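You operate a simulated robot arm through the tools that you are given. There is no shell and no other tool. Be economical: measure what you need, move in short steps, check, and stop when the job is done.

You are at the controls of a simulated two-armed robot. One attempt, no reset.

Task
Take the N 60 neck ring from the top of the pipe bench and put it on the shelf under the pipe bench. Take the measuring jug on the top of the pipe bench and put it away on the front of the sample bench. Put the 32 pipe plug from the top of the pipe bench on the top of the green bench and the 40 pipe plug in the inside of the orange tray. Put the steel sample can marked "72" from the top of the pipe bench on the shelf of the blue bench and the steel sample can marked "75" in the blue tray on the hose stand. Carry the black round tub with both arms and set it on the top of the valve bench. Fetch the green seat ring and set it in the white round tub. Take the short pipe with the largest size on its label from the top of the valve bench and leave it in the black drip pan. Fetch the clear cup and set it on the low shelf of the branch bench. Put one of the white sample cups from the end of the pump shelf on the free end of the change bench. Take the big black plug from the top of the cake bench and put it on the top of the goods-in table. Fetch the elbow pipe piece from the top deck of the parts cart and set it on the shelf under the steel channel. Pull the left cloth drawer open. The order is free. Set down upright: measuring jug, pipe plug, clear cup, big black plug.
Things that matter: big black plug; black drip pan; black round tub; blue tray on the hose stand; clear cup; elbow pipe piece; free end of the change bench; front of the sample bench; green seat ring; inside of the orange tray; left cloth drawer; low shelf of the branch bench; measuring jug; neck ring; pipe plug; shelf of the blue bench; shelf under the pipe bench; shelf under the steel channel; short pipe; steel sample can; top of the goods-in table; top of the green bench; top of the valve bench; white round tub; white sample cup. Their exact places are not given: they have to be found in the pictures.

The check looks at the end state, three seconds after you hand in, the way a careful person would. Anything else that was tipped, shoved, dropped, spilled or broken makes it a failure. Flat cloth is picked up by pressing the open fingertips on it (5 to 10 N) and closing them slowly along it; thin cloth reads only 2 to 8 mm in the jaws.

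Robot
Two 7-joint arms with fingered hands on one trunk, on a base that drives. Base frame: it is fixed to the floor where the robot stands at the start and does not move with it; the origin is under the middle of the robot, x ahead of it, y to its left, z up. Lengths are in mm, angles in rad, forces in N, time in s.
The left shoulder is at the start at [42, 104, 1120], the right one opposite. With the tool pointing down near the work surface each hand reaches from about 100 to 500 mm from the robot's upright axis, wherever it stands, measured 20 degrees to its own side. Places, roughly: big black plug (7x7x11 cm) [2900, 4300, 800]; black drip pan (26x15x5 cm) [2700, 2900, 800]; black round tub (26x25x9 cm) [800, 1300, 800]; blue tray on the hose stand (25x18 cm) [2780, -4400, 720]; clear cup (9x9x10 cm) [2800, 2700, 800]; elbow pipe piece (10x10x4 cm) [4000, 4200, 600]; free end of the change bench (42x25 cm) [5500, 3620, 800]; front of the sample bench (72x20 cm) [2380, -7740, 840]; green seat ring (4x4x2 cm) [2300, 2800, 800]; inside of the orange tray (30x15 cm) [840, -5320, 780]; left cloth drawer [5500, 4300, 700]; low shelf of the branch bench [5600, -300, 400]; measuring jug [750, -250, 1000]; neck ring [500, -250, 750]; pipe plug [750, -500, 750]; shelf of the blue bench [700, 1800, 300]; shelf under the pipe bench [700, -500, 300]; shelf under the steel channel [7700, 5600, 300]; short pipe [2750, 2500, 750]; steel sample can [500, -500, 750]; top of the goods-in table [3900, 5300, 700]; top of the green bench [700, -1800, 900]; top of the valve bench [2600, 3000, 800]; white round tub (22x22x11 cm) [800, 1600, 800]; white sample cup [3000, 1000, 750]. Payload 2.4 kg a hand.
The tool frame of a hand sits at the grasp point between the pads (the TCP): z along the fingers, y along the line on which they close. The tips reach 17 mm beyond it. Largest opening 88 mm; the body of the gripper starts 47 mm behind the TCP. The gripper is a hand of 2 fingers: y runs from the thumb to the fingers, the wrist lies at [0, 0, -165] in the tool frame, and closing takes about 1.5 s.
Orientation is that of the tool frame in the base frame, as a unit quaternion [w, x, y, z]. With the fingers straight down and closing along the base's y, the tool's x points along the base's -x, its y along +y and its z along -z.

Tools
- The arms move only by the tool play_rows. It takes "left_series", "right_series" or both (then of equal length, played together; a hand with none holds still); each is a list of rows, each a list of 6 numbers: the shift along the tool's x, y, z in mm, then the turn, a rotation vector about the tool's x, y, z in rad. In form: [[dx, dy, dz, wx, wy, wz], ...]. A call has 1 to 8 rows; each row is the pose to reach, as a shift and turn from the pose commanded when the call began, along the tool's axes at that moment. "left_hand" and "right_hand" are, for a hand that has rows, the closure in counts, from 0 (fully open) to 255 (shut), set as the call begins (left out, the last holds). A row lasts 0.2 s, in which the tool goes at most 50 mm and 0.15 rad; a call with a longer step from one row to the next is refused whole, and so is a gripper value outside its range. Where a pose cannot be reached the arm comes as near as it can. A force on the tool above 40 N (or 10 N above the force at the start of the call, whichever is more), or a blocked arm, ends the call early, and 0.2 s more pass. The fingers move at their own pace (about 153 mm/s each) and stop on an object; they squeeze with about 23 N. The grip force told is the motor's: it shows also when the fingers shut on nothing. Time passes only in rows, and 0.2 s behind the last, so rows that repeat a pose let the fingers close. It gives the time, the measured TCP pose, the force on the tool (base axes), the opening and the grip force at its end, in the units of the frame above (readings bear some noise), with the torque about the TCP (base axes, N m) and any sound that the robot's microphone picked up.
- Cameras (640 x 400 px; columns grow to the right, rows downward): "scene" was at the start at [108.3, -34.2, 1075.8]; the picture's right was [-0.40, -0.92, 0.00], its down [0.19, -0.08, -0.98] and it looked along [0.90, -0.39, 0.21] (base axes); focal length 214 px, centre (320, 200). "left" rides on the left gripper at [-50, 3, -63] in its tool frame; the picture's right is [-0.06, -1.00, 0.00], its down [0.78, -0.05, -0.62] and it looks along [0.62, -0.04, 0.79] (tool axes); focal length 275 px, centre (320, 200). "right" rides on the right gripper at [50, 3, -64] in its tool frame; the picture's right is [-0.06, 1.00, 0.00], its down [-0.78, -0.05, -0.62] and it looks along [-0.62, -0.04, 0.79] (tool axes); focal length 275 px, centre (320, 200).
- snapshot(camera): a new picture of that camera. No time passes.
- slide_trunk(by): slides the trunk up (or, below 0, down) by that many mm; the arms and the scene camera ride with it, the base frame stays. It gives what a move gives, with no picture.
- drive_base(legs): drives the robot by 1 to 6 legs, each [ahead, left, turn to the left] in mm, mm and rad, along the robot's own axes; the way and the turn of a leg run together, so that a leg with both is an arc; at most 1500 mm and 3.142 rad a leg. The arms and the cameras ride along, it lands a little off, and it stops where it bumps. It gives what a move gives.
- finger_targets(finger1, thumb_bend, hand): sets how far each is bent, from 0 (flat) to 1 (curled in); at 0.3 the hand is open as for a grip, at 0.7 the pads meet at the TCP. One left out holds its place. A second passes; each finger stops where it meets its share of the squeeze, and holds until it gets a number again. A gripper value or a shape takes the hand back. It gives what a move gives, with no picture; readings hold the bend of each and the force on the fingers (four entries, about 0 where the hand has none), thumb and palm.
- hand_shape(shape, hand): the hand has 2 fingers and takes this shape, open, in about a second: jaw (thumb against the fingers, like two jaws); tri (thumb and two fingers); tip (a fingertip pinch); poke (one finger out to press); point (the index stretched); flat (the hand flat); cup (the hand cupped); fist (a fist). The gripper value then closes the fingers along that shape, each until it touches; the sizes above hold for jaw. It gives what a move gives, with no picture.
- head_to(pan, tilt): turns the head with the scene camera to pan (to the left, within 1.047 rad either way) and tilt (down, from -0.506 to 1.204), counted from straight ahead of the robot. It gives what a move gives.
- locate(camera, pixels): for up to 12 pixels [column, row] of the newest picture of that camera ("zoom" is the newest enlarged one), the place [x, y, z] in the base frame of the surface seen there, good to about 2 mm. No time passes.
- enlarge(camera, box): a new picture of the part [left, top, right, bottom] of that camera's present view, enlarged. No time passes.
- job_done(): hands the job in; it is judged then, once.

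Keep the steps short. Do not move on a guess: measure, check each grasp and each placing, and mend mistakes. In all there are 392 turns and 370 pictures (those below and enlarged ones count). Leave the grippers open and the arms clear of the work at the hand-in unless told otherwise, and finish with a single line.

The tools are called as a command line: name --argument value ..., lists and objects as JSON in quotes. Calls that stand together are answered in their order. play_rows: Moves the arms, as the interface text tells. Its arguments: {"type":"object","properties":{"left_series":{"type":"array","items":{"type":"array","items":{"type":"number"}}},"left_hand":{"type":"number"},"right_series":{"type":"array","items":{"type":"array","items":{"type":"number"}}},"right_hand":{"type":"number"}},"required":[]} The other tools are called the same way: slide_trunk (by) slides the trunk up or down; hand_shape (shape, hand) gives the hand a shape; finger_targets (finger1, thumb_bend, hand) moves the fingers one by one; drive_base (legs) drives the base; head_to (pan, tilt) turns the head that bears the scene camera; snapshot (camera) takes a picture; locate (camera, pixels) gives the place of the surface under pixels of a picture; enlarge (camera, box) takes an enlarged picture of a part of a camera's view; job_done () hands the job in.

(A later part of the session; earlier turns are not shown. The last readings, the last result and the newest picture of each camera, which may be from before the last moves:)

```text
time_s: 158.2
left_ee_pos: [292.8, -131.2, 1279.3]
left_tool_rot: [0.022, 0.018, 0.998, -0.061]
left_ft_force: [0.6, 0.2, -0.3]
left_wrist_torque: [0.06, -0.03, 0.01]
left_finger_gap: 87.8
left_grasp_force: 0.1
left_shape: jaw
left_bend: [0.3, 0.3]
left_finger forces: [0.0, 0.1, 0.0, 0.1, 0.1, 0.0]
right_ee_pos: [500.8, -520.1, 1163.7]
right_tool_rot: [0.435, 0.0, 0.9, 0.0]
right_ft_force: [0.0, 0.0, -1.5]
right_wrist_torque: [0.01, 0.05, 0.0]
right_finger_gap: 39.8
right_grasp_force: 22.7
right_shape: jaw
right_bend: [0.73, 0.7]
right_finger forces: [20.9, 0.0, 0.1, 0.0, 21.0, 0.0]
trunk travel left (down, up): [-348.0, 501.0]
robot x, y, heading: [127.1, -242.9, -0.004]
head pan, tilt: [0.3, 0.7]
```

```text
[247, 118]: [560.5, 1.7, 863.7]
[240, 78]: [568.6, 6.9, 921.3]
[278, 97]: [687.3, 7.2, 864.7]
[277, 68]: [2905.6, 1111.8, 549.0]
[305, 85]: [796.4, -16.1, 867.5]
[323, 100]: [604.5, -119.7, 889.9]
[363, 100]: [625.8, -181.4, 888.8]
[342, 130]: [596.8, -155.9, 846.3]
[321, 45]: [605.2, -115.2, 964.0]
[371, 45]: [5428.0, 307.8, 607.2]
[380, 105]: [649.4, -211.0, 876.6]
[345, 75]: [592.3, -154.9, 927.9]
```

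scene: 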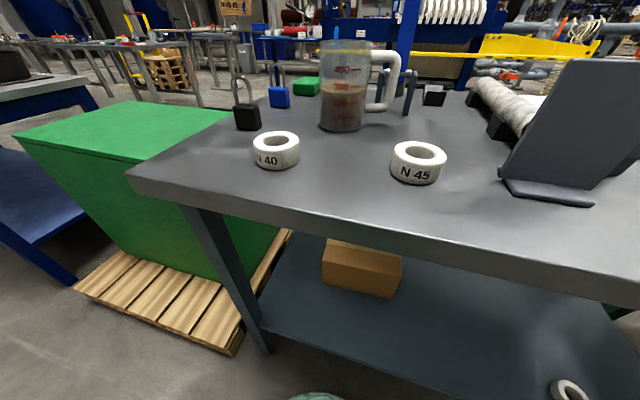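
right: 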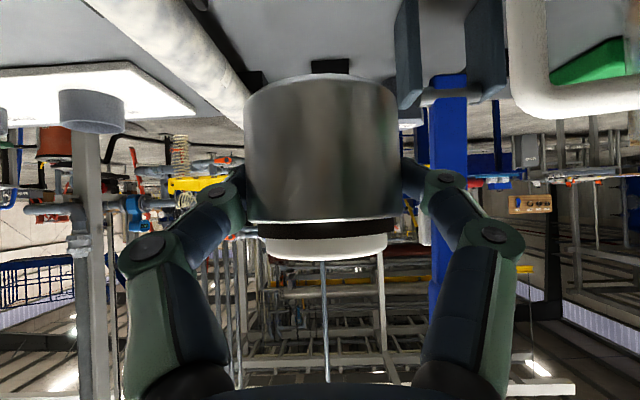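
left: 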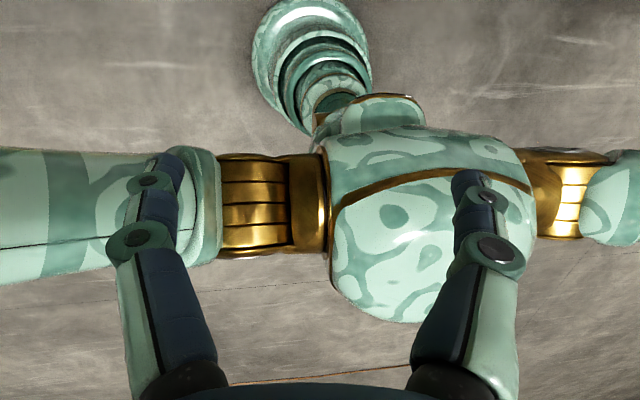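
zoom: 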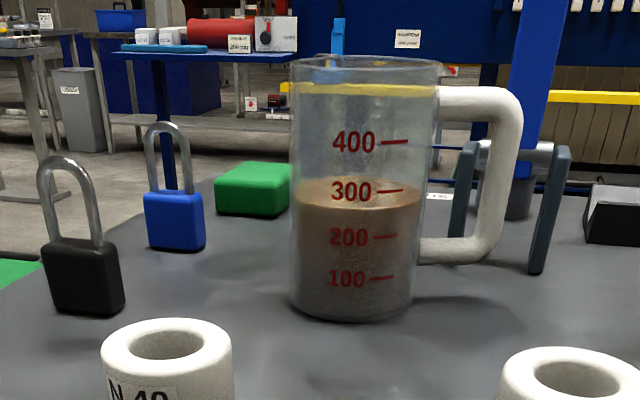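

Jug centre ≈(629,-147), ~72–77 mm wide at mid height; handle toward azimuth ≈-73°; padlock at (560,2). I'll grip with the left hand nearly horizontal, pointing forward-right (-35°), at z≈905. First stage: bring the left hand forward with the yaw.

play_rows --left_series '[[-23, 12, 30, -0.018, 0.013, 0.095], [-46, 24, 60, -0.036, 0.027, 0.19], [-69, 36, 90, -0.054, 0.04, 0.287], [-92, 48, 120, -0.072, 0.054, 0.38], [-115, 60, 150, -0.09, 0.067, 0.478], [-137, 71, 179, -0.109, 0.081, 0.574]]'

```text
time_s: 159.6
left_ee_pos: [440.3, -88.3, 1101.3]
left_tool_rot: [0.0, 0.303, 0.953, 0.002]
left_ft_force: [-0.1, 0.3, 0.1]
left_wrist_torque: [-0.01, 0.02, -0.01]
left_finger_gap: 87.9
left_grasp_force: 0.0
left_shape: jaw
left_bend: [0.3, 0.3]
left_finger forces: [0.0, 0.0, 0.0, 0.1, 0.0, 0.0]
right_ee_pos: [500.1, -520.4, 1164.7]
right_tool_rot: [0.435, 0.0, 0.901, 0.0]
right_ft_force: [-0.1, 0.1, -1.0]
right_wrist_torque: [-0.04, -0.01, 0.01]
right_finger_gap: 39.7
right_grasp_force: 22.6
right_shape: jaw
right_bend: [0.73, 0.7]
right_finger forces: [20.8, 0.0, 0.1, 0.0, 20.9, 0.0]
trunk travel left (down, up): [-348.0, 501.0]
robot x, y, heading: [125.3, -250.2, -0.004]
head pan, tilt: [0.3, 0.7]
```

Orientation exact. Now pitch 1.2 rad and move to the pre-grasp point 110 mm short of the jug.

play_rows --left_series '[[-11, 8, 19, 0, -0.15, 0], [-22, 15, 39, 0, -0.3, 0], [-33, 23, 58, 0, -0.45, 0], [-43, 30, 78, 0, -0.6, 0], [-54, 38, 97, 0, -0.75, 0], [-65, 45, 117, 0, -0.9, 0], [-75, 53, 137, 0, -1.05, 0], [-86, 60.6, 156, 0, -1.2, 0]]'

snapshot --camera "left"

snapshot --camera "scene"

```text
time_s: 161.4
left_ee_pos: [545.8, -86.3, 945.9]
left_tool_rot: [0.539, 0.249, 0.787, -0.168]
left_ft_force: [0.1, -0.1, -0.1]
left_wrist_torque: [0.0, 0.05, 0.0]
left_finger_gap: 87.9
left_grasp_force: 0.1
left_shape: jaw
left_bend: [0.3, 0.3]
left_finger forces: [0.1, 0.0, 0.0, 0.0, 0.1, 0.1]
right_ee_pos: [499.8, -521.2, 1163.7]
right_tool_rot: [0.434, 0.001, 0.901, -0.001]
right_ft_force: [0.7, 0.0, -2.0]
right_wrist_torque: [-0.01, 0.02, -0.02]
right_finger_gap: 40.0
right_grasp_force: 23.5
right_shape: jaw
right_bend: [0.73, 0.7]
right_finger forces: [20.9, 0.0, 0.1, 0.1, 20.9, 0.0]
trunk travel left (down, up): [-348.0, 501.0]
robot x, y, heading: [128.9, -247.2, -0.007]
head pan, tilt: [0.3, 0.7]
```

```text
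298 pictures are left
```

left: 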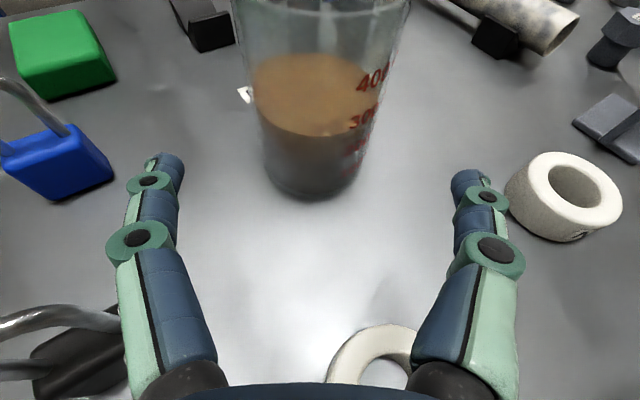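

```text
297 pictures are left
```

scene: 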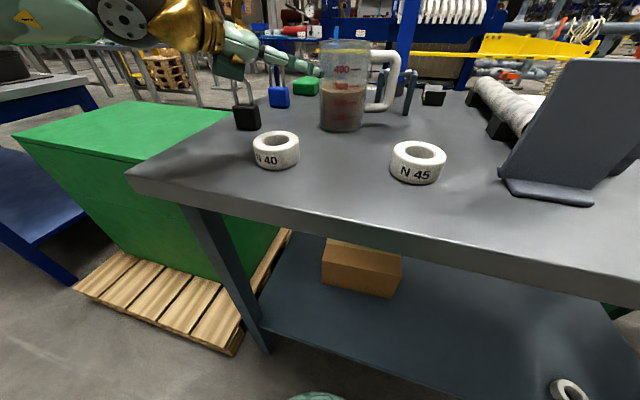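

The jug is centred between the fingers (column ≈316). I advance 70 mm along the tool axis and check.

play_rows --left_series '[[0, 0, 25, 0, 0, 0], [0, 0, 50, 0, 0, 0], [0, 0, 70, 0, 0, 0]]'

snapshot --camera "left"

locate --camera "left" --pixels '[[318, 120], [318, 180], [318, 215], [250, 150], [385, 150], [235, 100], [400, 100]]'

```text
time_s: 162.2
left_ee_pos: [599.4, -126.8, 921.2]
left_tool_rot: [0.538, 0.249, 0.787, -0.168]
left_ft_force: [0.3, -0.8, 0.8]
left_wrist_torque: [0.0, 0.02, -0.01]
left_finger_gap: 87.9
left_grasp_force: 0.1
left_shape: jaw
left_bend: [0.3, 0.3]
left_finger forces: [0.0, 0.1, 0.2, 0.0, 0.0, 0.1]
right_ee_pos: [500.3, -521.4, 1164.5]
right_tool_rot: [0.434, 0.0, 0.901, 0.0]
right_ft_force: [0.1, 0.2, -0.7]
right_wrist_torque: [0.0, 0.03, 0.01]
right_finger_gap: 39.9
right_grasp_force: 22.2
right_shape: jaw
right_bend: [0.73, 0.7]
right_finger forces: [20.9, 0.0, 0.0, 0.0, 20.9, 0.0]
trunk travel left (down, up): [-348.0, 501.0]
robot x, y, heading: [128.3, -248.1, -0.007]
head pan, tilt: [0.3, 0.7]
```

```text
296 pictures are left
```

left: 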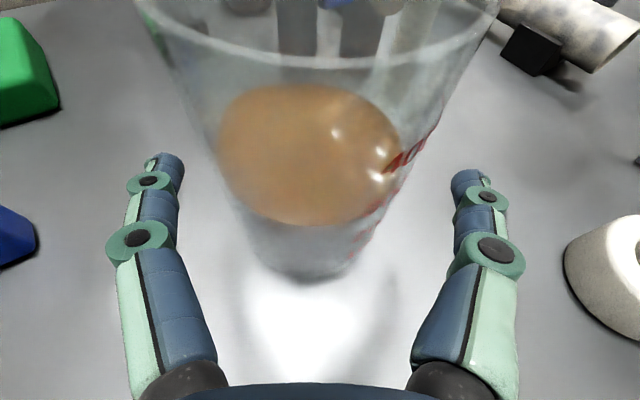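

```text
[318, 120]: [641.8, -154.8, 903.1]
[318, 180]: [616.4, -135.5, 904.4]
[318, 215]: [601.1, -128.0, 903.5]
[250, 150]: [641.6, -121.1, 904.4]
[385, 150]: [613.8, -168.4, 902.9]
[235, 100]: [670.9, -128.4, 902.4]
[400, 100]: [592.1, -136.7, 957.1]
```

Liquid centre ≈(627,-145). I advance 27 mm more and close gently.

play_rows --left_series '[[0, 0, 14, 0, 0, 0], [0, 0, 27, 0, 0, 0], [0, 0, 27, 0, 0, 0]]'

play_rows --left_series '[[0, 0, 0, 0, 0, 0], [0, 0, 0, 0, 0, 0], [0, 0, 0, 0, 0, 0], [0, 0, 0, 0, 0, 0], [0, 0, 0, 0, 0, 0], [0, 0, 0, 0, 0, 0]]' --left_hand 255

snapshot --camera "left"

```text
time_s: 163.0
left_ee_pos: [618.7, -138.8, 909.4]
left_tool_rot: [0.538, 0.249, 0.787, -0.168]
left_ft_force: [0.6, -0.2, 0.0]
left_wrist_torque: [-0.02, -0.02, -0.02]
left_finger_gap: 88.2
left_grasp_force: 0.0
left_shape: jaw
left_bend: [0.3, 0.3]
left_finger forces: [0.0, 0.1, 0.0, 0.1, 0.0, 0.0]
right_ee_pos: [501.4, -522.4, 1163.5]
right_tool_rot: [0.434, 0.0, 0.901, 0.0]
right_ft_force: [0.4, 1.2, -1.1]
right_wrist_torque: [0.0, 0.02, -0.01]
right_finger_gap: 39.7
right_grasp_force: 22.8
right_shape: jaw
right_bend: [0.73, 0.7]
right_finger forces: [20.8, 0.1, 0.1, 0.1, 21.0, 0.1]
trunk travel left (down, up): [-348.0, 501.0]
robot x, y, heading: [129.3, -248.1, -0.004]
head pan, tilt: [0.3, 0.7]
```

```text
time_s: 164.4
left_ee_pos: [618.1, -138.8, 910.1]
left_tool_rot: [0.539, 0.248, 0.787, -0.168]
left_ft_force: [1.3, -0.6, -0.3]
left_wrist_torque: [-0.05, -0.03, -0.02]
left_finger_gap: 71.1
left_grasp_force: 23.3
left_shape: jaw
left_bend: [0.53, 0.61]
left_finger forces: [21.2, 0.1, 0.1, 0.1, 21.3, 0.0]
right_ee_pos: [501.2, -521.4, 1163.4]
right_tool_rot: [0.435, -0.001, 0.901, 0.0]
right_ft_force: [-0.2, -0.2, -1.0]
right_wrist_torque: [-0.03, 0.0, -0.04]
right_finger_gap: 39.7
right_grasp_force: 23.2
right_shape: jaw
right_bend: [0.73, 0.7]
right_finger forces: [20.9, 0.0, 0.1, 0.0, 20.9, 0.1]
trunk travel left (down, up): [-348.0, 501.0]
robot x, y, heading: [128.6, -246.4, -0.007]
head pan, tilt: [0.3, 0.7]
```

```text
295 pictures are left
```

left: 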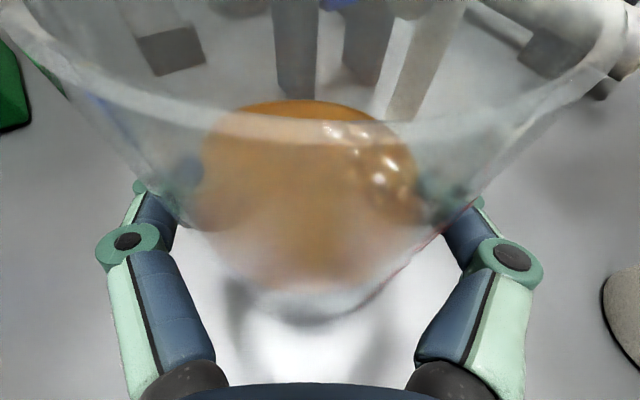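

Gripped (71 mm). I lift slowly 130 mm.

play_rows --left_series '[[-9, 0, -4, 0, 0, 0], [-26, 0, -10, 0, 0, 0], [-47, 0, -18, 0, 0, 0], [-68, 0, -26, 0, 0, 0], [-89, 0, -35, 0, 0, 0], [-108, 0, -42, 0, 0, 0], [-121, 0, -47, 0, 0, 0]]'

snapshot --camera "left"

snapshot --camera "scene"

```text
time_s: 166.0
left_ee_pos: [618.3, -138.6, 1038.7]
left_tool_rot: [0.538, 0.249, 0.788, -0.168]
left_ft_force: [-0.9, -1.3, -3.7]
left_wrist_torque: [0.0, 0.08, 0.02]
left_finger_gap: 71.1
left_grasp_force: 23.2
left_shape: jaw
left_bend: [0.53, 0.61]
left_finger forces: [21.3, 0.0, 0.0, 0.1, 21.3, 0.0]
right_ee_pos: [500.7, -520.3, 1164.3]
right_tool_rot: [0.435, -0.001, 0.901, 0.0]
right_ft_force: [0.3, 0.7, -1.8]
right_wrist_torque: [0.0, -0.01, 0.04]
right_finger_gap: 39.8
right_grasp_force: 23.0
right_shape: jaw
right_bend: [0.73, 0.7]
right_finger forces: [20.9, 0.0, 0.0, 0.1, 20.9, 0.1]
trunk travel left (down, up): [-348.0, 501.0]
robot x, y, heading: [124.2, -249.6, -0.006]
head pan, tilt: [0.3, 0.7]
```

```text
294 pictures are left
```

left: 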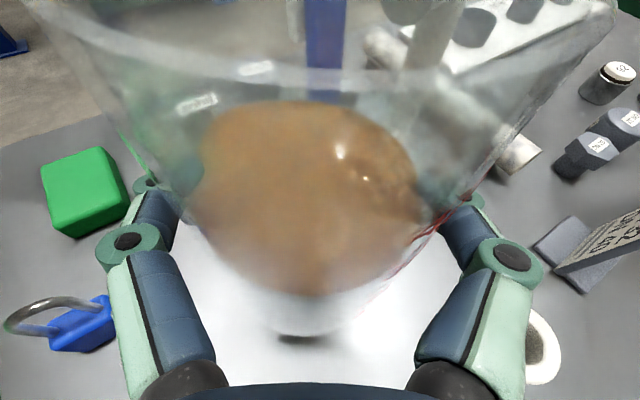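

```text
293 pictures are left
```

scene: 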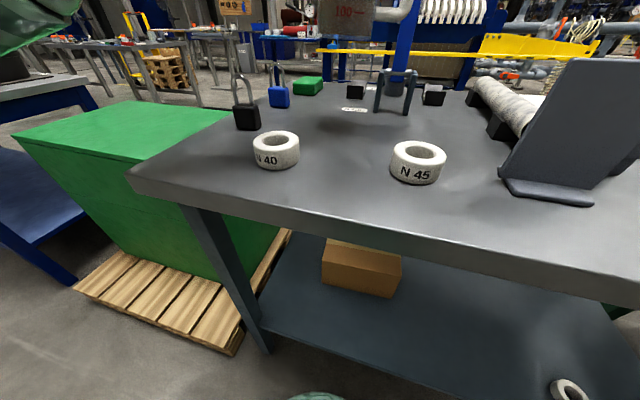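

Jug lifted cleanly. I retract it toward me, back off from the bench, and turn to face south.

play_rows --left_series '[[3, -12, -8, 0, 0, 0], [8, -32, -22, 0, 0, 0], [15, -57, -39, 0, 0, 0], [22, -83, -56, 0, 0, 0], [28, -108, -73, 0, 0, 0], [33, -126, -86, 0, 0, 0]]'

drive_base --legs '[[-320, 0, 0], [0, 0, -1.566]]'

head_to --pan 0 --tilt 0.25

snapshot --camera "scene"

```text
time_s: 167.4
left_ee_pos: [508.6, -192.7, 1037.4]
left_tool_rot: [0.537, 0.249, 0.788, -0.168]
left_ft_force: [0.0, -1.1, -3.8]
left_wrist_torque: [0.04, 0.06, 0.02]
left_finger_gap: 71.0
left_grasp_force: 23.3
left_shape: jaw
left_bend: [0.53, 0.61]
left_finger forces: [21.5, 0.0, 0.1, 0.1, 21.5, 0.1]
left hand out of reach, approached as far as the arm can: row 5, 6
right_ee_pos: [501.1, -522.4, 1164.4]
right_tool_rot: [0.435, 0.0, 0.901, 0.0]
right_ft_force: [-0.4, -0.3, -1.2]
right_wrist_torque: [-0.01, -0.01, 0.0]
right_finger_gap: 39.7
right_grasp_force: 23.4
right_shape: jaw
right_bend: [0.73, 0.7]
right_finger forces: [21.0, 0.1, 0.0, 0.0, 21.0, 0.0]
trunk travel left (down, up): [-348.0, 501.0]
robot x, y, heading: [127.4, -248.6, -0.004]
head pan, tilt: [0.3, 0.7]
```

```text
time_s: 173.3
left_ee_pos: [-129.5, -625.3, 1037.7]
left_tool_rot: [0.268, 0.728, 0.391, -0.496]
left_ft_force: [0.0, 0.4, -2.4]
left_wrist_torque: [0.05, -0.05, 0.01]
left_finger_gap: 71.2
left_grasp_force: 23.3
left_shape: jaw
left_bend: [0.53, 0.61]
left_finger forces: [21.1, 0.0, 0.1, 0.1, 21.3, 0.0]
right_ee_pos: [-458.6, -626.7, 1164.2]
right_tool_rot: [0.311, 0.628, 0.646, -0.303]
right_ft_force: [-0.5, -0.6, -1.6]
right_wrist_torque: [0.03, -0.01, -0.01]
right_finger_gap: 39.6
right_grasp_force: 22.3
right_shape: jaw
right_bend: [0.73, 0.7]
right_finger forces: [20.8, 0.0, 0.0, 0.0, 20.8, 0.0]
trunk travel left (down, up): [-348.0, 501.0]
robot x, y, heading: [-192.6, -246.4, -1.544]
head pan, tilt: [0.3, 0.7]
```

```text
time_s: 174.2
left_ee_pos: [-129.7, -625.1, 1036.9]
left_tool_rot: [0.268, 0.728, 0.391, -0.495]
left_ft_force: [0.2, -0.1, -3.4]
left_wrist_torque: [0.04, -0.04, 0.01]
left_finger_gap: 71.4
left_grasp_force: 23.3
left_shape: jaw
left_bend: [0.53, 0.61]
left_finger forces: [21.2, 0.0, 0.0, 0.0, 21.2, 0.0]
right_ee_pos: [-458.5, -627.1, 1164.2]
right_tool_rot: [0.312, 0.628, 0.646, -0.302]
right_ft_force: [-0.3, -0.5, -2.2]
right_wrist_torque: [0.0, 0.0, 0.01]
right_finger_gap: 39.7
right_grasp_force: 22.9
right_shape: jaw
right_bend: [0.73, 0.7]
right_finger forces: [20.8, 0.0, 0.0, 0.0, 20.8, 0.0]
trunk travel left (down, up): [-348.0, 501.0]
robot x, y, heading: [-194.8, -247.6, -1.552]
head pan, tilt: [0.0, 0.25]
```

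```text
292 pictures are left
```

scene: 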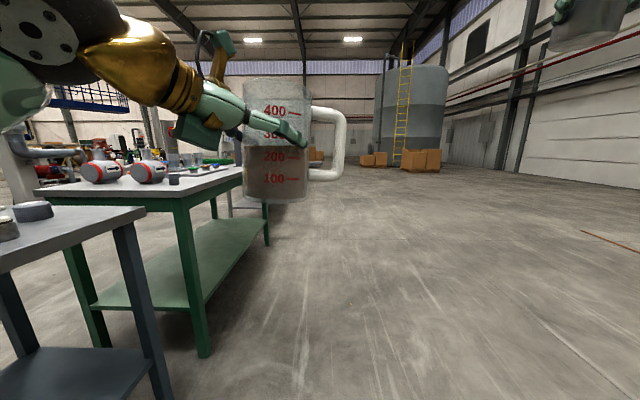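

The way south is clear. I drive 3 m ahead and look.

drive_base --legs '[[1500, 0, -0.02], [1500, 0, 0]]'

head_to --pan 0.5 --tilt 0.3

snapshot --camera "scene"

```text
time_s: 188.7
left_ee_pos: [-107.0, -3634.2, 1036.8]
left_tool_rot: [0.263, 0.731, 0.384, -0.498]
left_ft_force: [-1.0, -0.5, -4.5]
left_wrist_torque: [0.01, -0.06, -0.04]
left_finger_gap: 71.0
left_grasp_force: 22.6
left_shape: jaw
left_bend: [0.53, 0.61]
left_finger forces: [21.2, 0.0, 0.1, 0.0, 21.2, 0.0]
right_ee_pos: [-435.0, -3629.8, 1163.5]
right_tool_rot: [0.309, 0.633, 0.641, -0.305]
right_ft_force: [-0.5, 0.7, -0.1]
right_wrist_torque: [0.03, -0.06, 0.0]
right_finger_gap: 39.7
right_grasp_force: 22.8
right_shape: jaw
right_bend: [0.73, 0.7]
right_finger forces: [20.9, 0.0, 0.0, 0.0, 20.8, 0.1]
trunk travel left (down, up): [-348.0, 501.0]
robot x, y, heading: [-163.1, -3255.6, -1.566]
head pan, tilt: [0.0, 0.25]
```

```text
time_s: 189.7
left_ee_pos: [-106.9, -3634.4, 1038.1]
left_tool_rot: [0.264, 0.731, 0.385, -0.498]
left_ft_force: [0.3, -0.1, -4.0]
left_wrist_torque: [0.04, -0.05, -0.01]
left_finger_gap: 71.2
left_grasp_force: 23.0
left_shape: jaw
left_bend: [0.53, 0.61]
left_finger forces: [21.2, 0.1, 0.1, 0.1, 21.1, 0.0]
right_ee_pos: [-433.4, -3631.4, 1164.0]
right_tool_rot: [0.309, 0.633, 0.64, -0.305]
right_ft_force: [-0.2, -0.8, -1.5]
right_wrist_torque: [0.03, 0.01, 0.01]
right_finger_gap: 39.7
right_grasp_force: 23.2
right_shape: jaw
right_bend: [0.73, 0.7]
right_finger forces: [20.8, 0.0, 0.1, 0.1, 20.9, 0.0]
trunk travel left (down, up): [-348.0, 501.0]
robot x, y, heading: [-166.9, -3253.9, -1.569]
head pan, tilt: [0.499, 0.3]
```

```text
291 pictures are left
```

scene: 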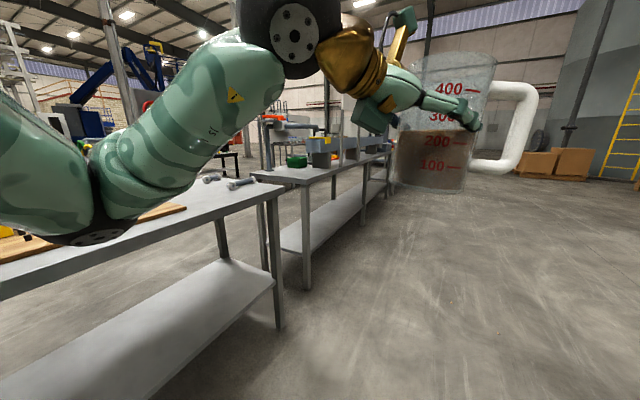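

Benches line the left side. I continue 2.3 m south and look east again.

drive_base --legs '[[1500, 0, 0], [900, 0, 0]]'

head_to --pan 0.9 --tilt 0.25

snapshot --camera "scene"

head_to --pan 0.0 --tilt 0.25

snapshot --camera "scene"

```text
time_s: 201.4
left_ee_pos: [-45.2, -6027.8, 1038.2]
left_tool_rot: [0.271, 0.725, 0.396, -0.494]
left_ft_force: [0.3, -0.4, -3.2]
left_wrist_torque: [0.06, 0.0, -0.04]
left_finger_gap: 70.8
left_grasp_force: 23.5
left_shape: jaw
left_bend: [0.53, 0.61]
left_finger forces: [21.1, 0.1, 0.0, 0.0, 21.2, 0.1]
right_ee_pos: [-372.5, -6034.0, 1164.1]
right_tool_rot: [0.314, 0.623, 0.65, -0.301]
right_ft_force: [1.0, -0.2, -0.8]
right_wrist_torque: [0.02, 0.03, 0.01]
right_finger_gap: 39.6
right_grasp_force: 22.6
right_shape: jaw
right_bend: [0.73, 0.7]
right_finger forces: [20.9, 0.1, 0.2, 0.0, 20.8, 0.1]
trunk travel left (down, up): [-348.0, 501.0]
robot x, y, heading: [-113.8, -5649.7, -1.532]
head pan, tilt: [0.499, 0.3]
```

```text
time_s: 202.3
left_ee_pos: [-43.8, -6029.5, 1037.1]
left_tool_rot: [0.271, 0.725, 0.396, -0.493]
left_ft_force: [0.2, -0.3, -3.1]
left_wrist_torque: [0.03, -0.04, 0.03]
left_finger_gap: 71.3
left_grasp_force: 22.9
left_shape: jaw
left_bend: [0.53, 0.61]
left_finger forces: [21.3, 0.1, 0.1, 0.1, 21.2, 0.0]
right_ee_pos: [-372.3, -6033.7, 1164.9]
right_tool_rot: [0.314, 0.624, 0.65, -0.301]
right_ft_force: [0.0, 0.0, -1.3]
right_wrist_torque: [0.03, 0.01, -0.01]
right_finger_gap: 39.5
right_grasp_force: 22.7
right_shape: jaw
right_bend: [0.73, 0.7]
right_finger forces: [20.7, 0.0, 0.0, 0.0, 20.7, 0.1]
trunk travel left (down, up): [-348.0, 501.0]
robot x, y, heading: [-113.8, -5649.3, -1.54]
head pan, tilt: [0.901, 0.25]
```

```text
290 pictures are left
```

scene: 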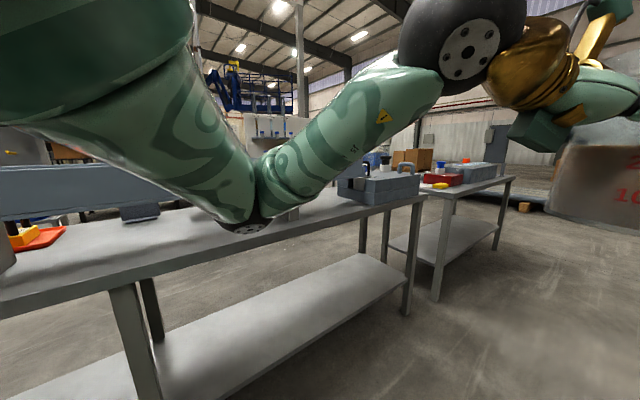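

```text
time_s: 203.5
left_ee_pos: [-43.5, -6027.5, 1038.2]
left_tool_rot: [0.271, 0.725, 0.396, -0.494]
left_ft_force: [-0.6, 0.2, -3.3]
left_wrist_torque: [0.01, -0.04, -0.03]
left_finger_gap: 71.3
left_grasp_force: 23.3
left_shape: jaw
left_bend: [0.53, 0.61]
left_finger forces: [21.2, 0.1, 0.0, 0.1, 21.2, 0.0]
right_ee_pos: [-372.3, -6033.1, 1164.9]
right_tool_rot: [0.313, 0.623, 0.651, -0.3]
right_ft_force: [-0.5, -0.2, -1.1]
right_wrist_torque: [0.0, 0.01, 0.01]
right_finger_gap: 39.5
right_grasp_force: 23.0
right_shape: jaw
right_bend: [0.73, 0.7]
right_finger forces: [20.8, 0.0, 0.0, 0.0, 20.8, 0.0]
trunk travel left (down, up): [-348.0, 501.0]
robot x, y, heading: [-115.9, -5650.2, -1.538]
head pan, tilt: [0.0, 0.25]
```

```text
289 pictures are left
```

scene: 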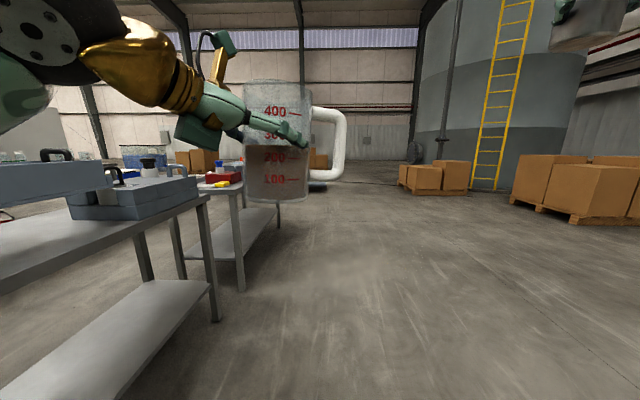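

I go on 1.4 m past the bench ends and look left.

drive_base --legs '[[1400, 0, -0.03]]'

head_to --pan 1.0 --tilt 0.2

snapshot --camera "scene"

```text
time_s: 210.5
left_ee_pos: [-29.4, -7437.8, 1036.9]
left_tool_rot: [0.263, 0.732, 0.383, -0.498]
left_ft_force: [0.3, 0.9, -3.3]
left_wrist_torque: [0.03, -0.05, 0.0]
left_finger_gap: 71.2
left_grasp_force: 23.0
left_shape: jaw
left_bend: [0.53, 0.61]
left_finger forces: [21.2, 0.0, 0.0, 0.1, 21.3, 0.1]
right_ee_pos: [-357.7, -7433.9, 1163.1]
right_tool_rot: [0.309, 0.634, 0.64, -0.306]
right_ft_force: [-0.6, 0.0, -2.1]
right_wrist_torque: [0.03, 0.04, 0.0]
right_finger_gap: 39.6
right_grasp_force: 22.7
right_shape: jaw
right_bend: [0.73, 0.7]
right_finger forces: [20.8, 0.0, 0.1, 0.0, 20.8, 0.0]
trunk travel left (down, up): [-348.0, 501.0]
robot x, y, heading: [-86.1, -7058.2, -1.567]
head pan, tilt: [0.0, 0.25]
```

```text
time_s: 211.8
left_ee_pos: [-30.3, -7438.7, 1037.5]
left_tool_rot: [0.264, 0.731, 0.384, -0.498]
left_ft_force: [-0.6, -0.8, -3.4]
left_wrist_torque: [0.04, -0.01, 0.01]
left_finger_gap: 71.0
left_grasp_force: 23.3
left_shape: jaw
left_bend: [0.53, 0.61]
left_finger forces: [21.2, 0.0, 0.0, 0.0, 21.2, 0.0]
right_ee_pos: [-359.6, -7432.8, 1163.6]
right_tool_rot: [0.308, 0.634, 0.64, -0.306]
right_ft_force: [-0.5, -0.6, -1.4]
right_wrist_torque: [0.0, 0.01, 0.03]
right_finger_gap: 39.6
right_grasp_force: 23.3
right_shape: jaw
right_bend: [0.73, 0.7]
right_finger forces: [20.7, 0.0, 0.1, 0.0, 20.7, 0.0]
trunk travel left (down, up): [-348.0, 501.0]
robot x, y, heading: [-81.8, -7058.2, -1.567]
head pan, tilt: [1.0, 0.201]
```

```text
288 pictures are left
```

scene: 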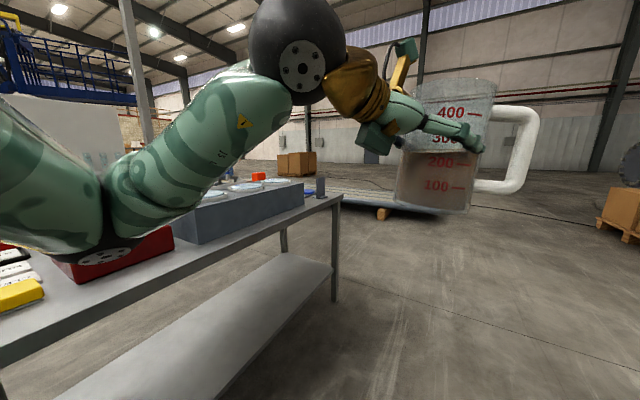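

I go on 900 mm and then turn to face east.

drive_base --legs '[[950, -100, 0], [0, 0, 1.3]]'

head_to --pan 0.3 --tilt 0.3

snapshot --camera "scene"

```text
time_s: 220.0
left_ee_pos: [198.7, -8080.2, 1037.2]
left_tool_rot: [0.508, 0.357, 0.746, -0.242]
left_ft_force: [1.0, -0.2, -3.1]
left_wrist_torque: [0.05, 0.02, -0.01]
left_finger_gap: 71.0
left_grasp_force: 23.4
left_shape: jaw
left_bend: [0.53, 0.61]
left_finger forces: [21.2, 0.0, 0.1, 0.0, 21.0, 0.0]
right_ee_pos: [99.9, -8392.8, 1163.5]
right_tool_rot: [0.43, 0.125, 0.892, -0.06]
right_ft_force: [-0.5, 0.1, -1.1]
right_wrist_torque: [0.02, -0.04, -0.01]
right_finger_gap: 39.4
right_grasp_force: 22.3
right_shape: jaw
right_bend: [0.73, 0.7]
right_finger forces: [20.7, 0.1, 0.0, 0.1, 20.7, 0.1]
trunk travel left (down, up): [-348.0, 501.0]
robot x, y, heading: [-179.0, -8025.4, -0.285]
head pan, tilt: [1.0, 0.201]
```

```text
time_s: 221.1
left_ee_pos: [198.4, -8080.0, 1038.4]
left_tool_rot: [0.509, 0.357, 0.745, -0.243]
left_ft_force: [0.1, 0.3, -2.8]
left_wrist_torque: [0.02, 0.04, -0.01]
left_finger_gap: 71.2
left_grasp_force: 22.3
left_shape: jaw
left_bend: [0.53, 0.61]
left_finger forces: [21.2, 0.0, 0.0, 0.0, 21.0, 0.0]
right_ee_pos: [100.5, -8393.5, 1164.3]
right_tool_rot: [0.43, 0.125, 0.892, -0.06]
right_ft_force: [0.9, 0.3, -0.9]
right_wrist_torque: [0.03, 0.03, -0.03]
right_finger_gap: 39.5
right_grasp_force: 23.1
right_shape: jaw
right_bend: [0.73, 0.7]
right_finger forces: [20.7, 0.1, 0.0, 0.0, 20.8, 0.1]
trunk travel left (down, up): [-348.0, 501.0]
robot x, y, heading: [-177.1, -8027.1, -0.288]
head pan, tilt: [0.3, 0.3]
```

```text
287 pictures are left
```

scene: 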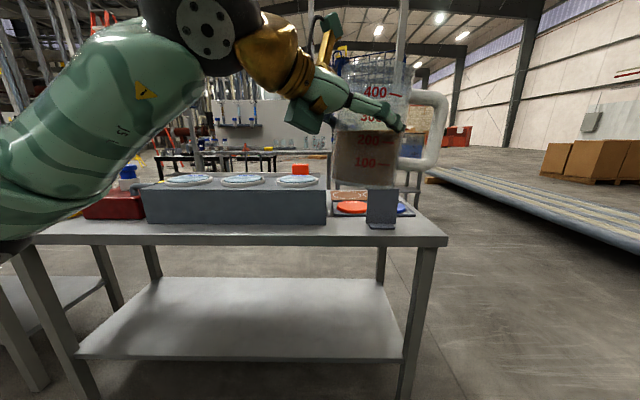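

locate --camera "scene" --pixels '[[447, 240], [410, 392], [440, 180], [560, 228], [640, 262], [330, 152], [215, 152], [160, 158], [450, 250], [480, 300], [420, 150], [300, 130]]'

enlarge --camera "scene" --box '[140, 90, 460, 230]'

```text
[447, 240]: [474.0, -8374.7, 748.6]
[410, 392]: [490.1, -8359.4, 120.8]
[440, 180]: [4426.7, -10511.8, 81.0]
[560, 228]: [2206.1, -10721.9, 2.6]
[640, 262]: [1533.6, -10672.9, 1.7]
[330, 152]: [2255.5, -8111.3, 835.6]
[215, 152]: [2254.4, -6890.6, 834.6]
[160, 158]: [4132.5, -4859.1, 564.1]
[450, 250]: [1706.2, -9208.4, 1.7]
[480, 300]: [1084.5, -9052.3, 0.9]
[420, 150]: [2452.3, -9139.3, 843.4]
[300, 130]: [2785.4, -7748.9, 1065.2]
```

```text
2.00 times, centred on (300, 160) of scene
```

zoom: 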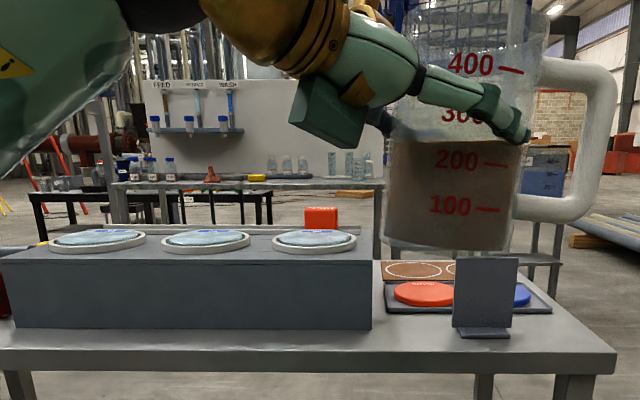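

The sample bench front edge is x≈2255, y from -8111 to -6890, top z≈835. I go around the south end of this bench (y≈-8375).

drive_base --legs '[[0, 0, 0.287], [0, -780, 0], [1500, 0, 0], [330, 0, 0], [0, 1000, 0]]'

head_to --pan 0.0 --tilt 0.5

snapshot --camera "scene"

```text
time_s: 239.7
left_ee_pos: [1969.3, -7650.2, 1037.3]
left_tool_rot: [0.542, 0.228, 0.794, -0.154]
left_ft_force: [-0.1, 0.6, -3.2]
left_wrist_torque: [0.08, 0.07, -0.03]
left_finger_gap: 71.0
left_grasp_force: 23.5
left_shape: jaw
left_bend: [0.53, 0.61]
left_finger forces: [21.1, 0.1, 0.0, 0.0, 21.1, 0.0]
right_ee_pos: [1979.6, -7979.3, 1163.1]
right_tool_rot: [0.434, -0.024, 0.9, 0.011]
right_ft_force: [0.4, -0.3, -1.7]
right_wrist_torque: [0.02, 0.03, -0.03]
right_finger_gap: 39.6
right_grasp_force: 23.1
right_shape: jaw
right_bend: [0.73, 0.7]
right_finger forces: [20.7, 0.0, 0.0, 0.0, 20.7, 0.1]
trunk travel left (down, up): [-348.0, 501.0]
robot x, y, heading: [1593.2, -7726.1, 0.046]
head pan, tilt: [0.3, 0.3]
```

```text
time_s: 240.5
left_ee_pos: [1968.9, -7650.6, 1037.4]
left_tool_rot: [0.542, 0.228, 0.794, -0.154]
left_ft_force: [-0.7, -0.3, -3.5]
left_wrist_torque: [0.02, 0.0, 0.0]
left_finger_gap: 71.1
left_grasp_force: 23.2
left_shape: jaw
left_bend: [0.53, 0.61]
left_finger forces: [21.1, 0.1, 0.0, 0.0, 21.1, 0.1]
right_ee_pos: [1979.3, -7978.6, 1163.6]
right_tool_rot: [0.434, -0.024, 0.901, 0.012]
right_ft_force: [-0.5, 0.1, -0.5]
right_wrist_torque: [0.05, 0.0, 0.02]
right_finger_gap: 39.2
right_grasp_force: 23.5
right_shape: jaw
right_bend: [0.73, 0.7]
right_finger forces: [20.6, 0.0, 0.0, 0.0, 20.6, 0.0]
trunk travel left (down, up): [-348.0, 501.0]
robot x, y, heading: [1591.8, -7727.6, 0.047]
head pan, tilt: [0.0, 0.499]
```

```text
285 pictures are left
```

scene: 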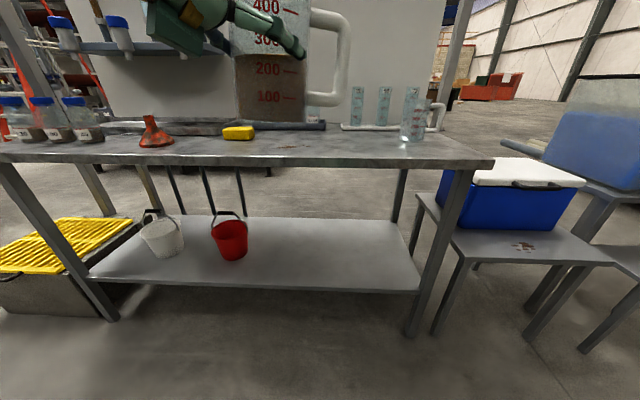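

I measure the free strip on the sample bench's front.

locate --camera "scene" --pixels '[[320, 163], [320, 150], [320, 138], [345, 130], [240, 132], [270, 127], [330, 126], [155, 130], [260, 160], [407, 140], [490, 163]]'

enlarge --camera "scene" --box '[120, 80, 480, 180]'

```text
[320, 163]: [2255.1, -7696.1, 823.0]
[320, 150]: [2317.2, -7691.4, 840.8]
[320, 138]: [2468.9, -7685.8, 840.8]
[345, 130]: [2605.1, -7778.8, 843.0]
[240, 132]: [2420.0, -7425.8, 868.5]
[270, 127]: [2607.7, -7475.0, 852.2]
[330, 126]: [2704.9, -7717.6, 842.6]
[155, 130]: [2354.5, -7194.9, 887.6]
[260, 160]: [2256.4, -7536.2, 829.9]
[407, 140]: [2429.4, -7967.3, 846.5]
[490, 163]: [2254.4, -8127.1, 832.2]
```

```text
1.78 times, centred on (300, 130) of scene
```

zoom: 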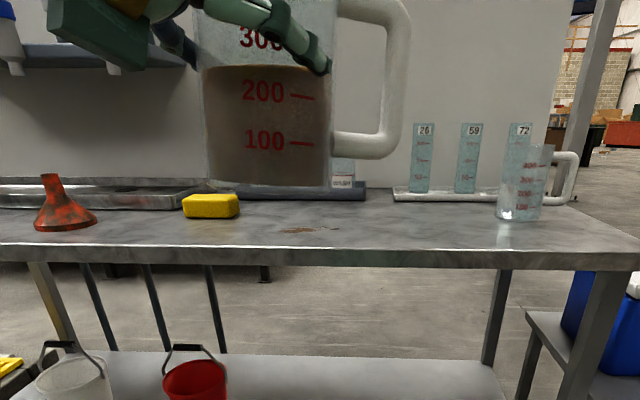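

Top z=841; target jug centre (2370,-7690). I drive 390 ahead and 52 right, then check.

drive_base --legs '[[390, -52, -0.046]]'

play_rows --left_series '[[20, 0, 8, 0, 0, 0], [44, 0, 17, 0, 0, 0], [67, 0, 26, 0, 0, 0], [86, 0, 33, 0, 0, 0], [103, 0, 40, 0, 0, 0]]'

snapshot --camera "scene"

```text
time_s: 243.0
left_ee_pos: [2369.3, -7705.1, 1037.7]
left_tool_rot: [0.539, 0.242, 0.79, -0.164]
left_ft_force: [0.8, 0.9, -2.5]
left_wrist_torque: [0.04, 0.03, 0.03]
left_finger_gap: 71.0
left_grasp_force: 23.4
left_shape: jaw
left_bend: [0.53, 0.61]
left_finger forces: [21.1, 0.1, 0.1, 0.0, 21.2, 0.0]
right_ee_pos: [2367.7, -8034.8, 1163.1]
right_tool_rot: [0.435, -0.008, 0.901, 0.004]
right_ft_force: [0.0, -0.3, -1.6]
right_wrist_torque: [0.01, 0.01, -0.02]
right_finger_gap: 39.3
right_grasp_force: 22.7
right_shape: jaw
right_bend: [0.73, 0.7]
right_finger forces: [20.8, 0.1, 0.1, 0.1, 20.7, 0.1]
trunk travel left (down, up): [-348.0, 501.0]
robot x, y, heading: [1991.9, -7763.6, 0.015]
head pan, tilt: [0.0, 0.499]
```

```text
time_s: 244.2
left_ee_pos: [2370.3, -7705.0, 928.2]
left_tool_rot: [0.539, 0.244, 0.789, -0.164]
left_ft_force: [0.1, -0.4, -2.8]
left_wrist_torque: [0.03, 0.06, 0.02]
left_finger_gap: 71.1
left_grasp_force: 23.3
left_shape: jaw
left_bend: [0.53, 0.61]
left_finger forces: [21.1, 0.0, 0.0, 0.0, 21.2, 0.0]
right_ee_pos: [2367.5, -8034.2, 1164.3]
right_tool_rot: [0.435, -0.008, 0.901, 0.004]
right_ft_force: [1.0, -0.3, -1.0]
right_wrist_torque: [-0.01, 0.01, 0.0]
right_finger_gap: 39.3
right_grasp_force: 22.7
right_shape: jaw
right_bend: [0.73, 0.7]
right_finger forces: [20.7, 0.0, 0.1, 0.1, 20.7, 0.0]
trunk travel left (down, up): [-348.0, 501.0]
robot x, y, heading: [1987.5, -7765.2, 0.011]
head pan, tilt: [0.0, 0.499]
```

```text
283 pictures are left
```

scene: 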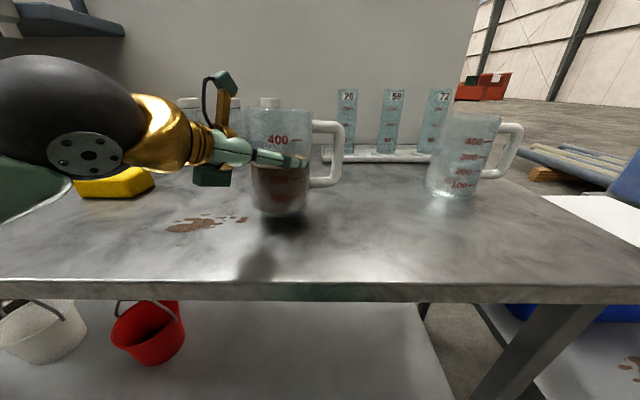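

Upright, 17 mm above the top. I lower to contact slowly.

play_rows --left_series '[[8, 0, 3, 0, 0, 0], [13, 0, 5, 0, 0, 0], [15.5, 0, 6, 0, 0, 0], [17.5, 0, 6.8, 0, 0, 0]]'

```text
time_s: 245.2
left_ee_pos: [2368.6, -7704.1, 909.3]
left_tool_rot: [0.541, 0.242, 0.789, -0.164]
left_ft_force: [2.9, -1.0, 10.4]
left_wrist_torque: [-0.07, -0.1, 0.03]
left_finger_gap: 71.0
left_grasp_force: 22.9
left_shape: jaw
left_bend: [0.53, 0.61]
left_finger forces: [21.8, 0.0, 0.0, 0.0, 21.0, 0.0]
right_ee_pos: [2367.7, -8034.7, 1164.7]
right_tool_rot: [0.434, -0.008, 0.901, 0.004]
right_ft_force: [0.1, -0.3, -1.2]
right_wrist_torque: [-0.05, 0.0, 0.01]
right_finger_gap: 39.2
right_grasp_force: 22.8
right_shape: jaw
right_bend: [0.73, 0.7]
right_finger forces: [20.7, 0.1, 0.0, 0.0, 20.7, 0.0]
trunk travel left (down, up): [-348.0, 501.0]
robot x, y, heading: [1991.6, -7767.5, 0.014]
head pan, tilt: [0.0, 0.499]
```

Contact. I open, wait, then back out along the tool axis.

play_rows --left_series '[[0, 0, 0, 0, 0, 0], [0, 0, 0, 0, 0, 0], [0, 0, 0, 0, 0, 0], [0, 0, 0, 0, 0, 0], [0, 0, -20, 0, 0, 0], [0, 0, -50, 0, 0, 0], [0, 0, -90, 0, 0, 0], [0, 0, -125, 0, 0, 0]]' --left_hand 0

snapshot --camera "scene"

```text
time_s: 247.0
left_ee_pos: [2307.2, -7620.9, 918.8]
left_tool_rot: [0.539, 0.243, 0.789, -0.165]
left_ft_force: [-0.6, -0.2, 0.3]
left_wrist_torque: [0.0, 0.03, 0.0]
left_finger_gap: 88.1
left_grasp_force: 0.1
left_shape: jaw
left_bend: [0.3, 0.3]
left_finger forces: [0.0, 0.1, 0.0, 0.1, 0.0, 0.0]
left hand out of reach, approached as far as the arm can: row 7, 8
right_ee_pos: [2365.7, -8034.2, 1164.0]
right_tool_rot: [0.434, -0.008, 0.901, 0.005]
right_ft_force: [0.1, -0.4, -2.4]
right_wrist_torque: [-0.01, -0.01, -0.02]
right_finger_gap: 39.1
right_grasp_force: 23.1
right_shape: jaw
right_bend: [0.73, 0.7]
right_finger forces: [20.8, 0.0, 0.0, 0.0, 20.8, 0.0]
trunk travel left (down, up): [-348.0, 501.0]
robot x, y, heading: [1988.6, -7769.5, 0.012]
head pan, tilt: [0.0, 0.499]
```

```text
282 pictures are left
```

scene: 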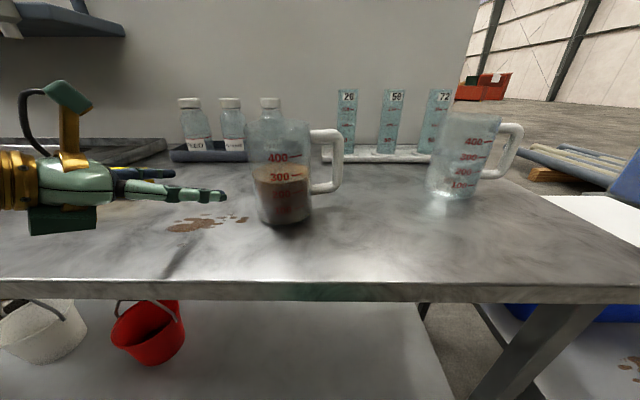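

The jug stands upright on the front of the sample bench. Next: hose stand at about (2780,-4400). I raise the left hand, back off, and turn to face north.

play_rows --left_series '[[-37, 0, -14, 0, 0, 0], [-74, 0, -28, 0, 0, 0], [-111, 0, -42, 0, 0, 0], [-140, 0, -54, 0, 0, 0]]'

drive_base --legs '[[-450, 0, 0], [0, 0, 1.55]]'

head_to --pan -0.2 --tilt 0.3

snapshot --camera "scene"

```text
time_s: 248.0
left_ee_pos: [2356.8, -7606.7, 1073.6]
left_tool_rot: [0.538, 0.243, 0.79, -0.164]
left_ft_force: [-0.1, -0.1, -0.8]
left_wrist_torque: [0.01, -0.01, 0.02]
left_finger_gap: 87.6
left_grasp_force: 0.1
left_shape: jaw
left_bend: [0.3, 0.3]
left_finger forces: [0.1, 0.1, 0.0, 0.0, 0.1, 0.0]
left hand out of reach, approached as far as the arm can: row 1, 2, 3, 4
right_ee_pos: [2366.9, -8034.8, 1165.4]
right_tool_rot: [0.435, -0.008, 0.901, 0.004]
right_ft_force: [-0.1, 0.0, -0.9]
right_wrist_torque: [0.02, 0.03, 0.0]
right_finger_gap: 39.5
right_grasp_force: 22.8
right_shape: jaw
right_bend: [0.73, 0.7]
right_finger forces: [20.7, 0.0, 0.0, 0.0, 20.7, 0.0]
trunk travel left (down, up): [-348.0, 501.0]
robot x, y, heading: [1989.0, -7764.9, 0.004]
head pan, tilt: [0.0, 0.499]
```

```text
time_s: 254.6
left_ee_pos: [1380.9, -7401.9, 1073.1]
left_tool_rot: [0.5, -0.378, 0.735, 0.258]
left_ft_force: [-0.1, -0.3, 0.0]
left_wrist_torque: [-0.03, 0.0, -0.02]
left_finger_gap: 87.6
left_grasp_force: 0.1
left_shape: jaw
left_bend: [0.3, 0.3]
left_finger forces: [0.0, 0.1, 0.0, 0.0, 0.0, 0.1]
right_ee_pos: [1808.3, -7400.8, 1163.6]
right_tool_rot: [0.308, -0.635, 0.638, 0.307]
right_ft_force: [0.9, 0.4, -1.2]
right_wrist_torque: [0.01, 0.01, -0.01]
right_finger_gap: 39.2
right_grasp_force: 23.2
right_shape: jaw
right_bend: [0.73, 0.7]
right_finger forces: [20.7, 0.0, 0.1, 0.0, 20.7, 0.1]
trunk travel left (down, up): [-348.0, 501.0]
robot x, y, heading: [1532.9, -7770.3, 1.557]
head pan, tilt: [0.0, 0.499]
```

```text
time_s: 255.3
left_ee_pos: [1380.6, -7400.4, 1073.0]
left_tool_rot: [0.499, -0.378, 0.735, 0.258]
left_ft_force: [-0.5, 0.0, 0.5]
left_wrist_torque: [0.01, -0.03, 0.02]
left_finger_gap: 87.9
left_grasp_force: 0.1
left_shape: jaw
left_bend: [0.3, 0.3]
left_finger forces: [0.0, 0.0, 0.0, 0.1, 0.0, 0.0]
right_ee_pos: [1808.6, -7401.2, 1163.9]
right_tool_rot: [0.308, -0.636, 0.638, 0.306]
right_ft_force: [0.2, 0.2, -0.9]
right_wrist_torque: [-0.03, 0.0, 0.0]
right_finger_gap: 39.2
right_grasp_force: 23.3
right_shape: jaw
right_bend: [0.73, 0.7]
right_finger forces: [20.7, 0.1, 0.0, 0.1, 20.6, 0.0]
trunk travel left (down, up): [-348.0, 501.0]
robot x, y, heading: [1530.9, -7772.1, 1.561]
head pan, tilt: [-0.201, 0.3]
```

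```text
281 pictures are left
```

scene: 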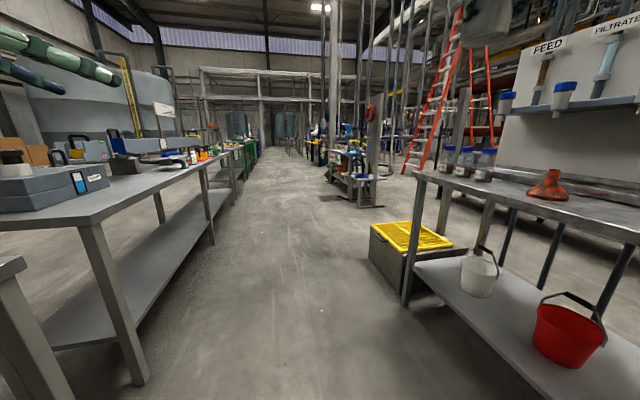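

A clear aisle runs north at x≈1530. I drive 2.6 m along it.

drive_base --legs '[[1500, 0, 0.01], [1100, 0, 0]]'

head_to --pan -0.7 --tilt 0.4

snapshot --camera "scene"

```text
time_s: 267.6
left_ee_pos: [1396.1, -4881.0, 1072.9]
left_tool_rot: [0.499, -0.381, 0.733, 0.261]
left_ft_force: [-0.2, -0.1, 0.8]
left_wrist_torque: [0.01, -0.03, 0.01]
left_finger_gap: 87.9
left_grasp_force: 0.1
left_shape: jaw
left_bend: [0.3, 0.3]
left_finger forces: [0.0, 0.0, 0.1, 0.0, 0.0, 0.1]
right_ee_pos: [1824.6, -4877.2, 1164.4]
right_tool_rot: [-0.307, 0.638, -0.635, -0.308]
right_ft_force: [0.4, -0.9, -1.5]
right_wrist_torque: [-0.01, 0.02, -0.01]
right_finger_gap: 39.1
right_grasp_force: 23.0
right_shape: jaw
right_bend: [0.73, 0.7]
right_finger forces: [20.7, 0.0, 0.1, 0.0, 20.7, 0.0]
trunk travel left (down, up): [-348.0, 501.0]
robot x, y, heading: [1548.7, -5251.5, 1.572]
head pan, tilt: [-0.201, 0.3]
```

```text
time_s: 268.5
left_ee_pos: [1397.0, -4881.6, 1072.7]
left_tool_rot: [0.498, -0.382, 0.733, 0.261]
left_ft_force: [-0.3, -0.4, 0.9]
left_wrist_torque: [-0.02, 0.0, 0.01]
left_finger_gap: 87.8
left_grasp_force: 0.0
left_shape: jaw
left_bend: [0.3, 0.3]
left_finger forces: [0.0, 0.0, 0.1, 0.1, 0.0, 0.0]
right_ee_pos: [1825.0, -4877.6, 1163.4]
right_tool_rot: [-0.306, 0.638, -0.636, -0.308]
right_ft_force: [0.7, 0.0, -1.6]
right_wrist_torque: [0.0, 0.0, 0.02]
right_finger_gap: 39.0
right_grasp_force: 22.5
right_shape: jaw
right_bend: [0.73, 0.7]
right_finger forces: [20.7, 0.1, 0.0, 0.0, 20.8, 0.1]
trunk travel left (down, up): [-348.0, 501.0]
robot x, y, heading: [1552.2, -5249.3, 1.565]
head pan, tilt: [-0.7, 0.4]
```

```text
280 pictures are left
```

scene: 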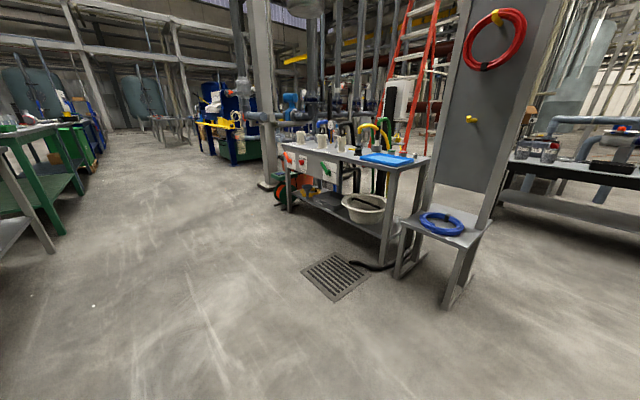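

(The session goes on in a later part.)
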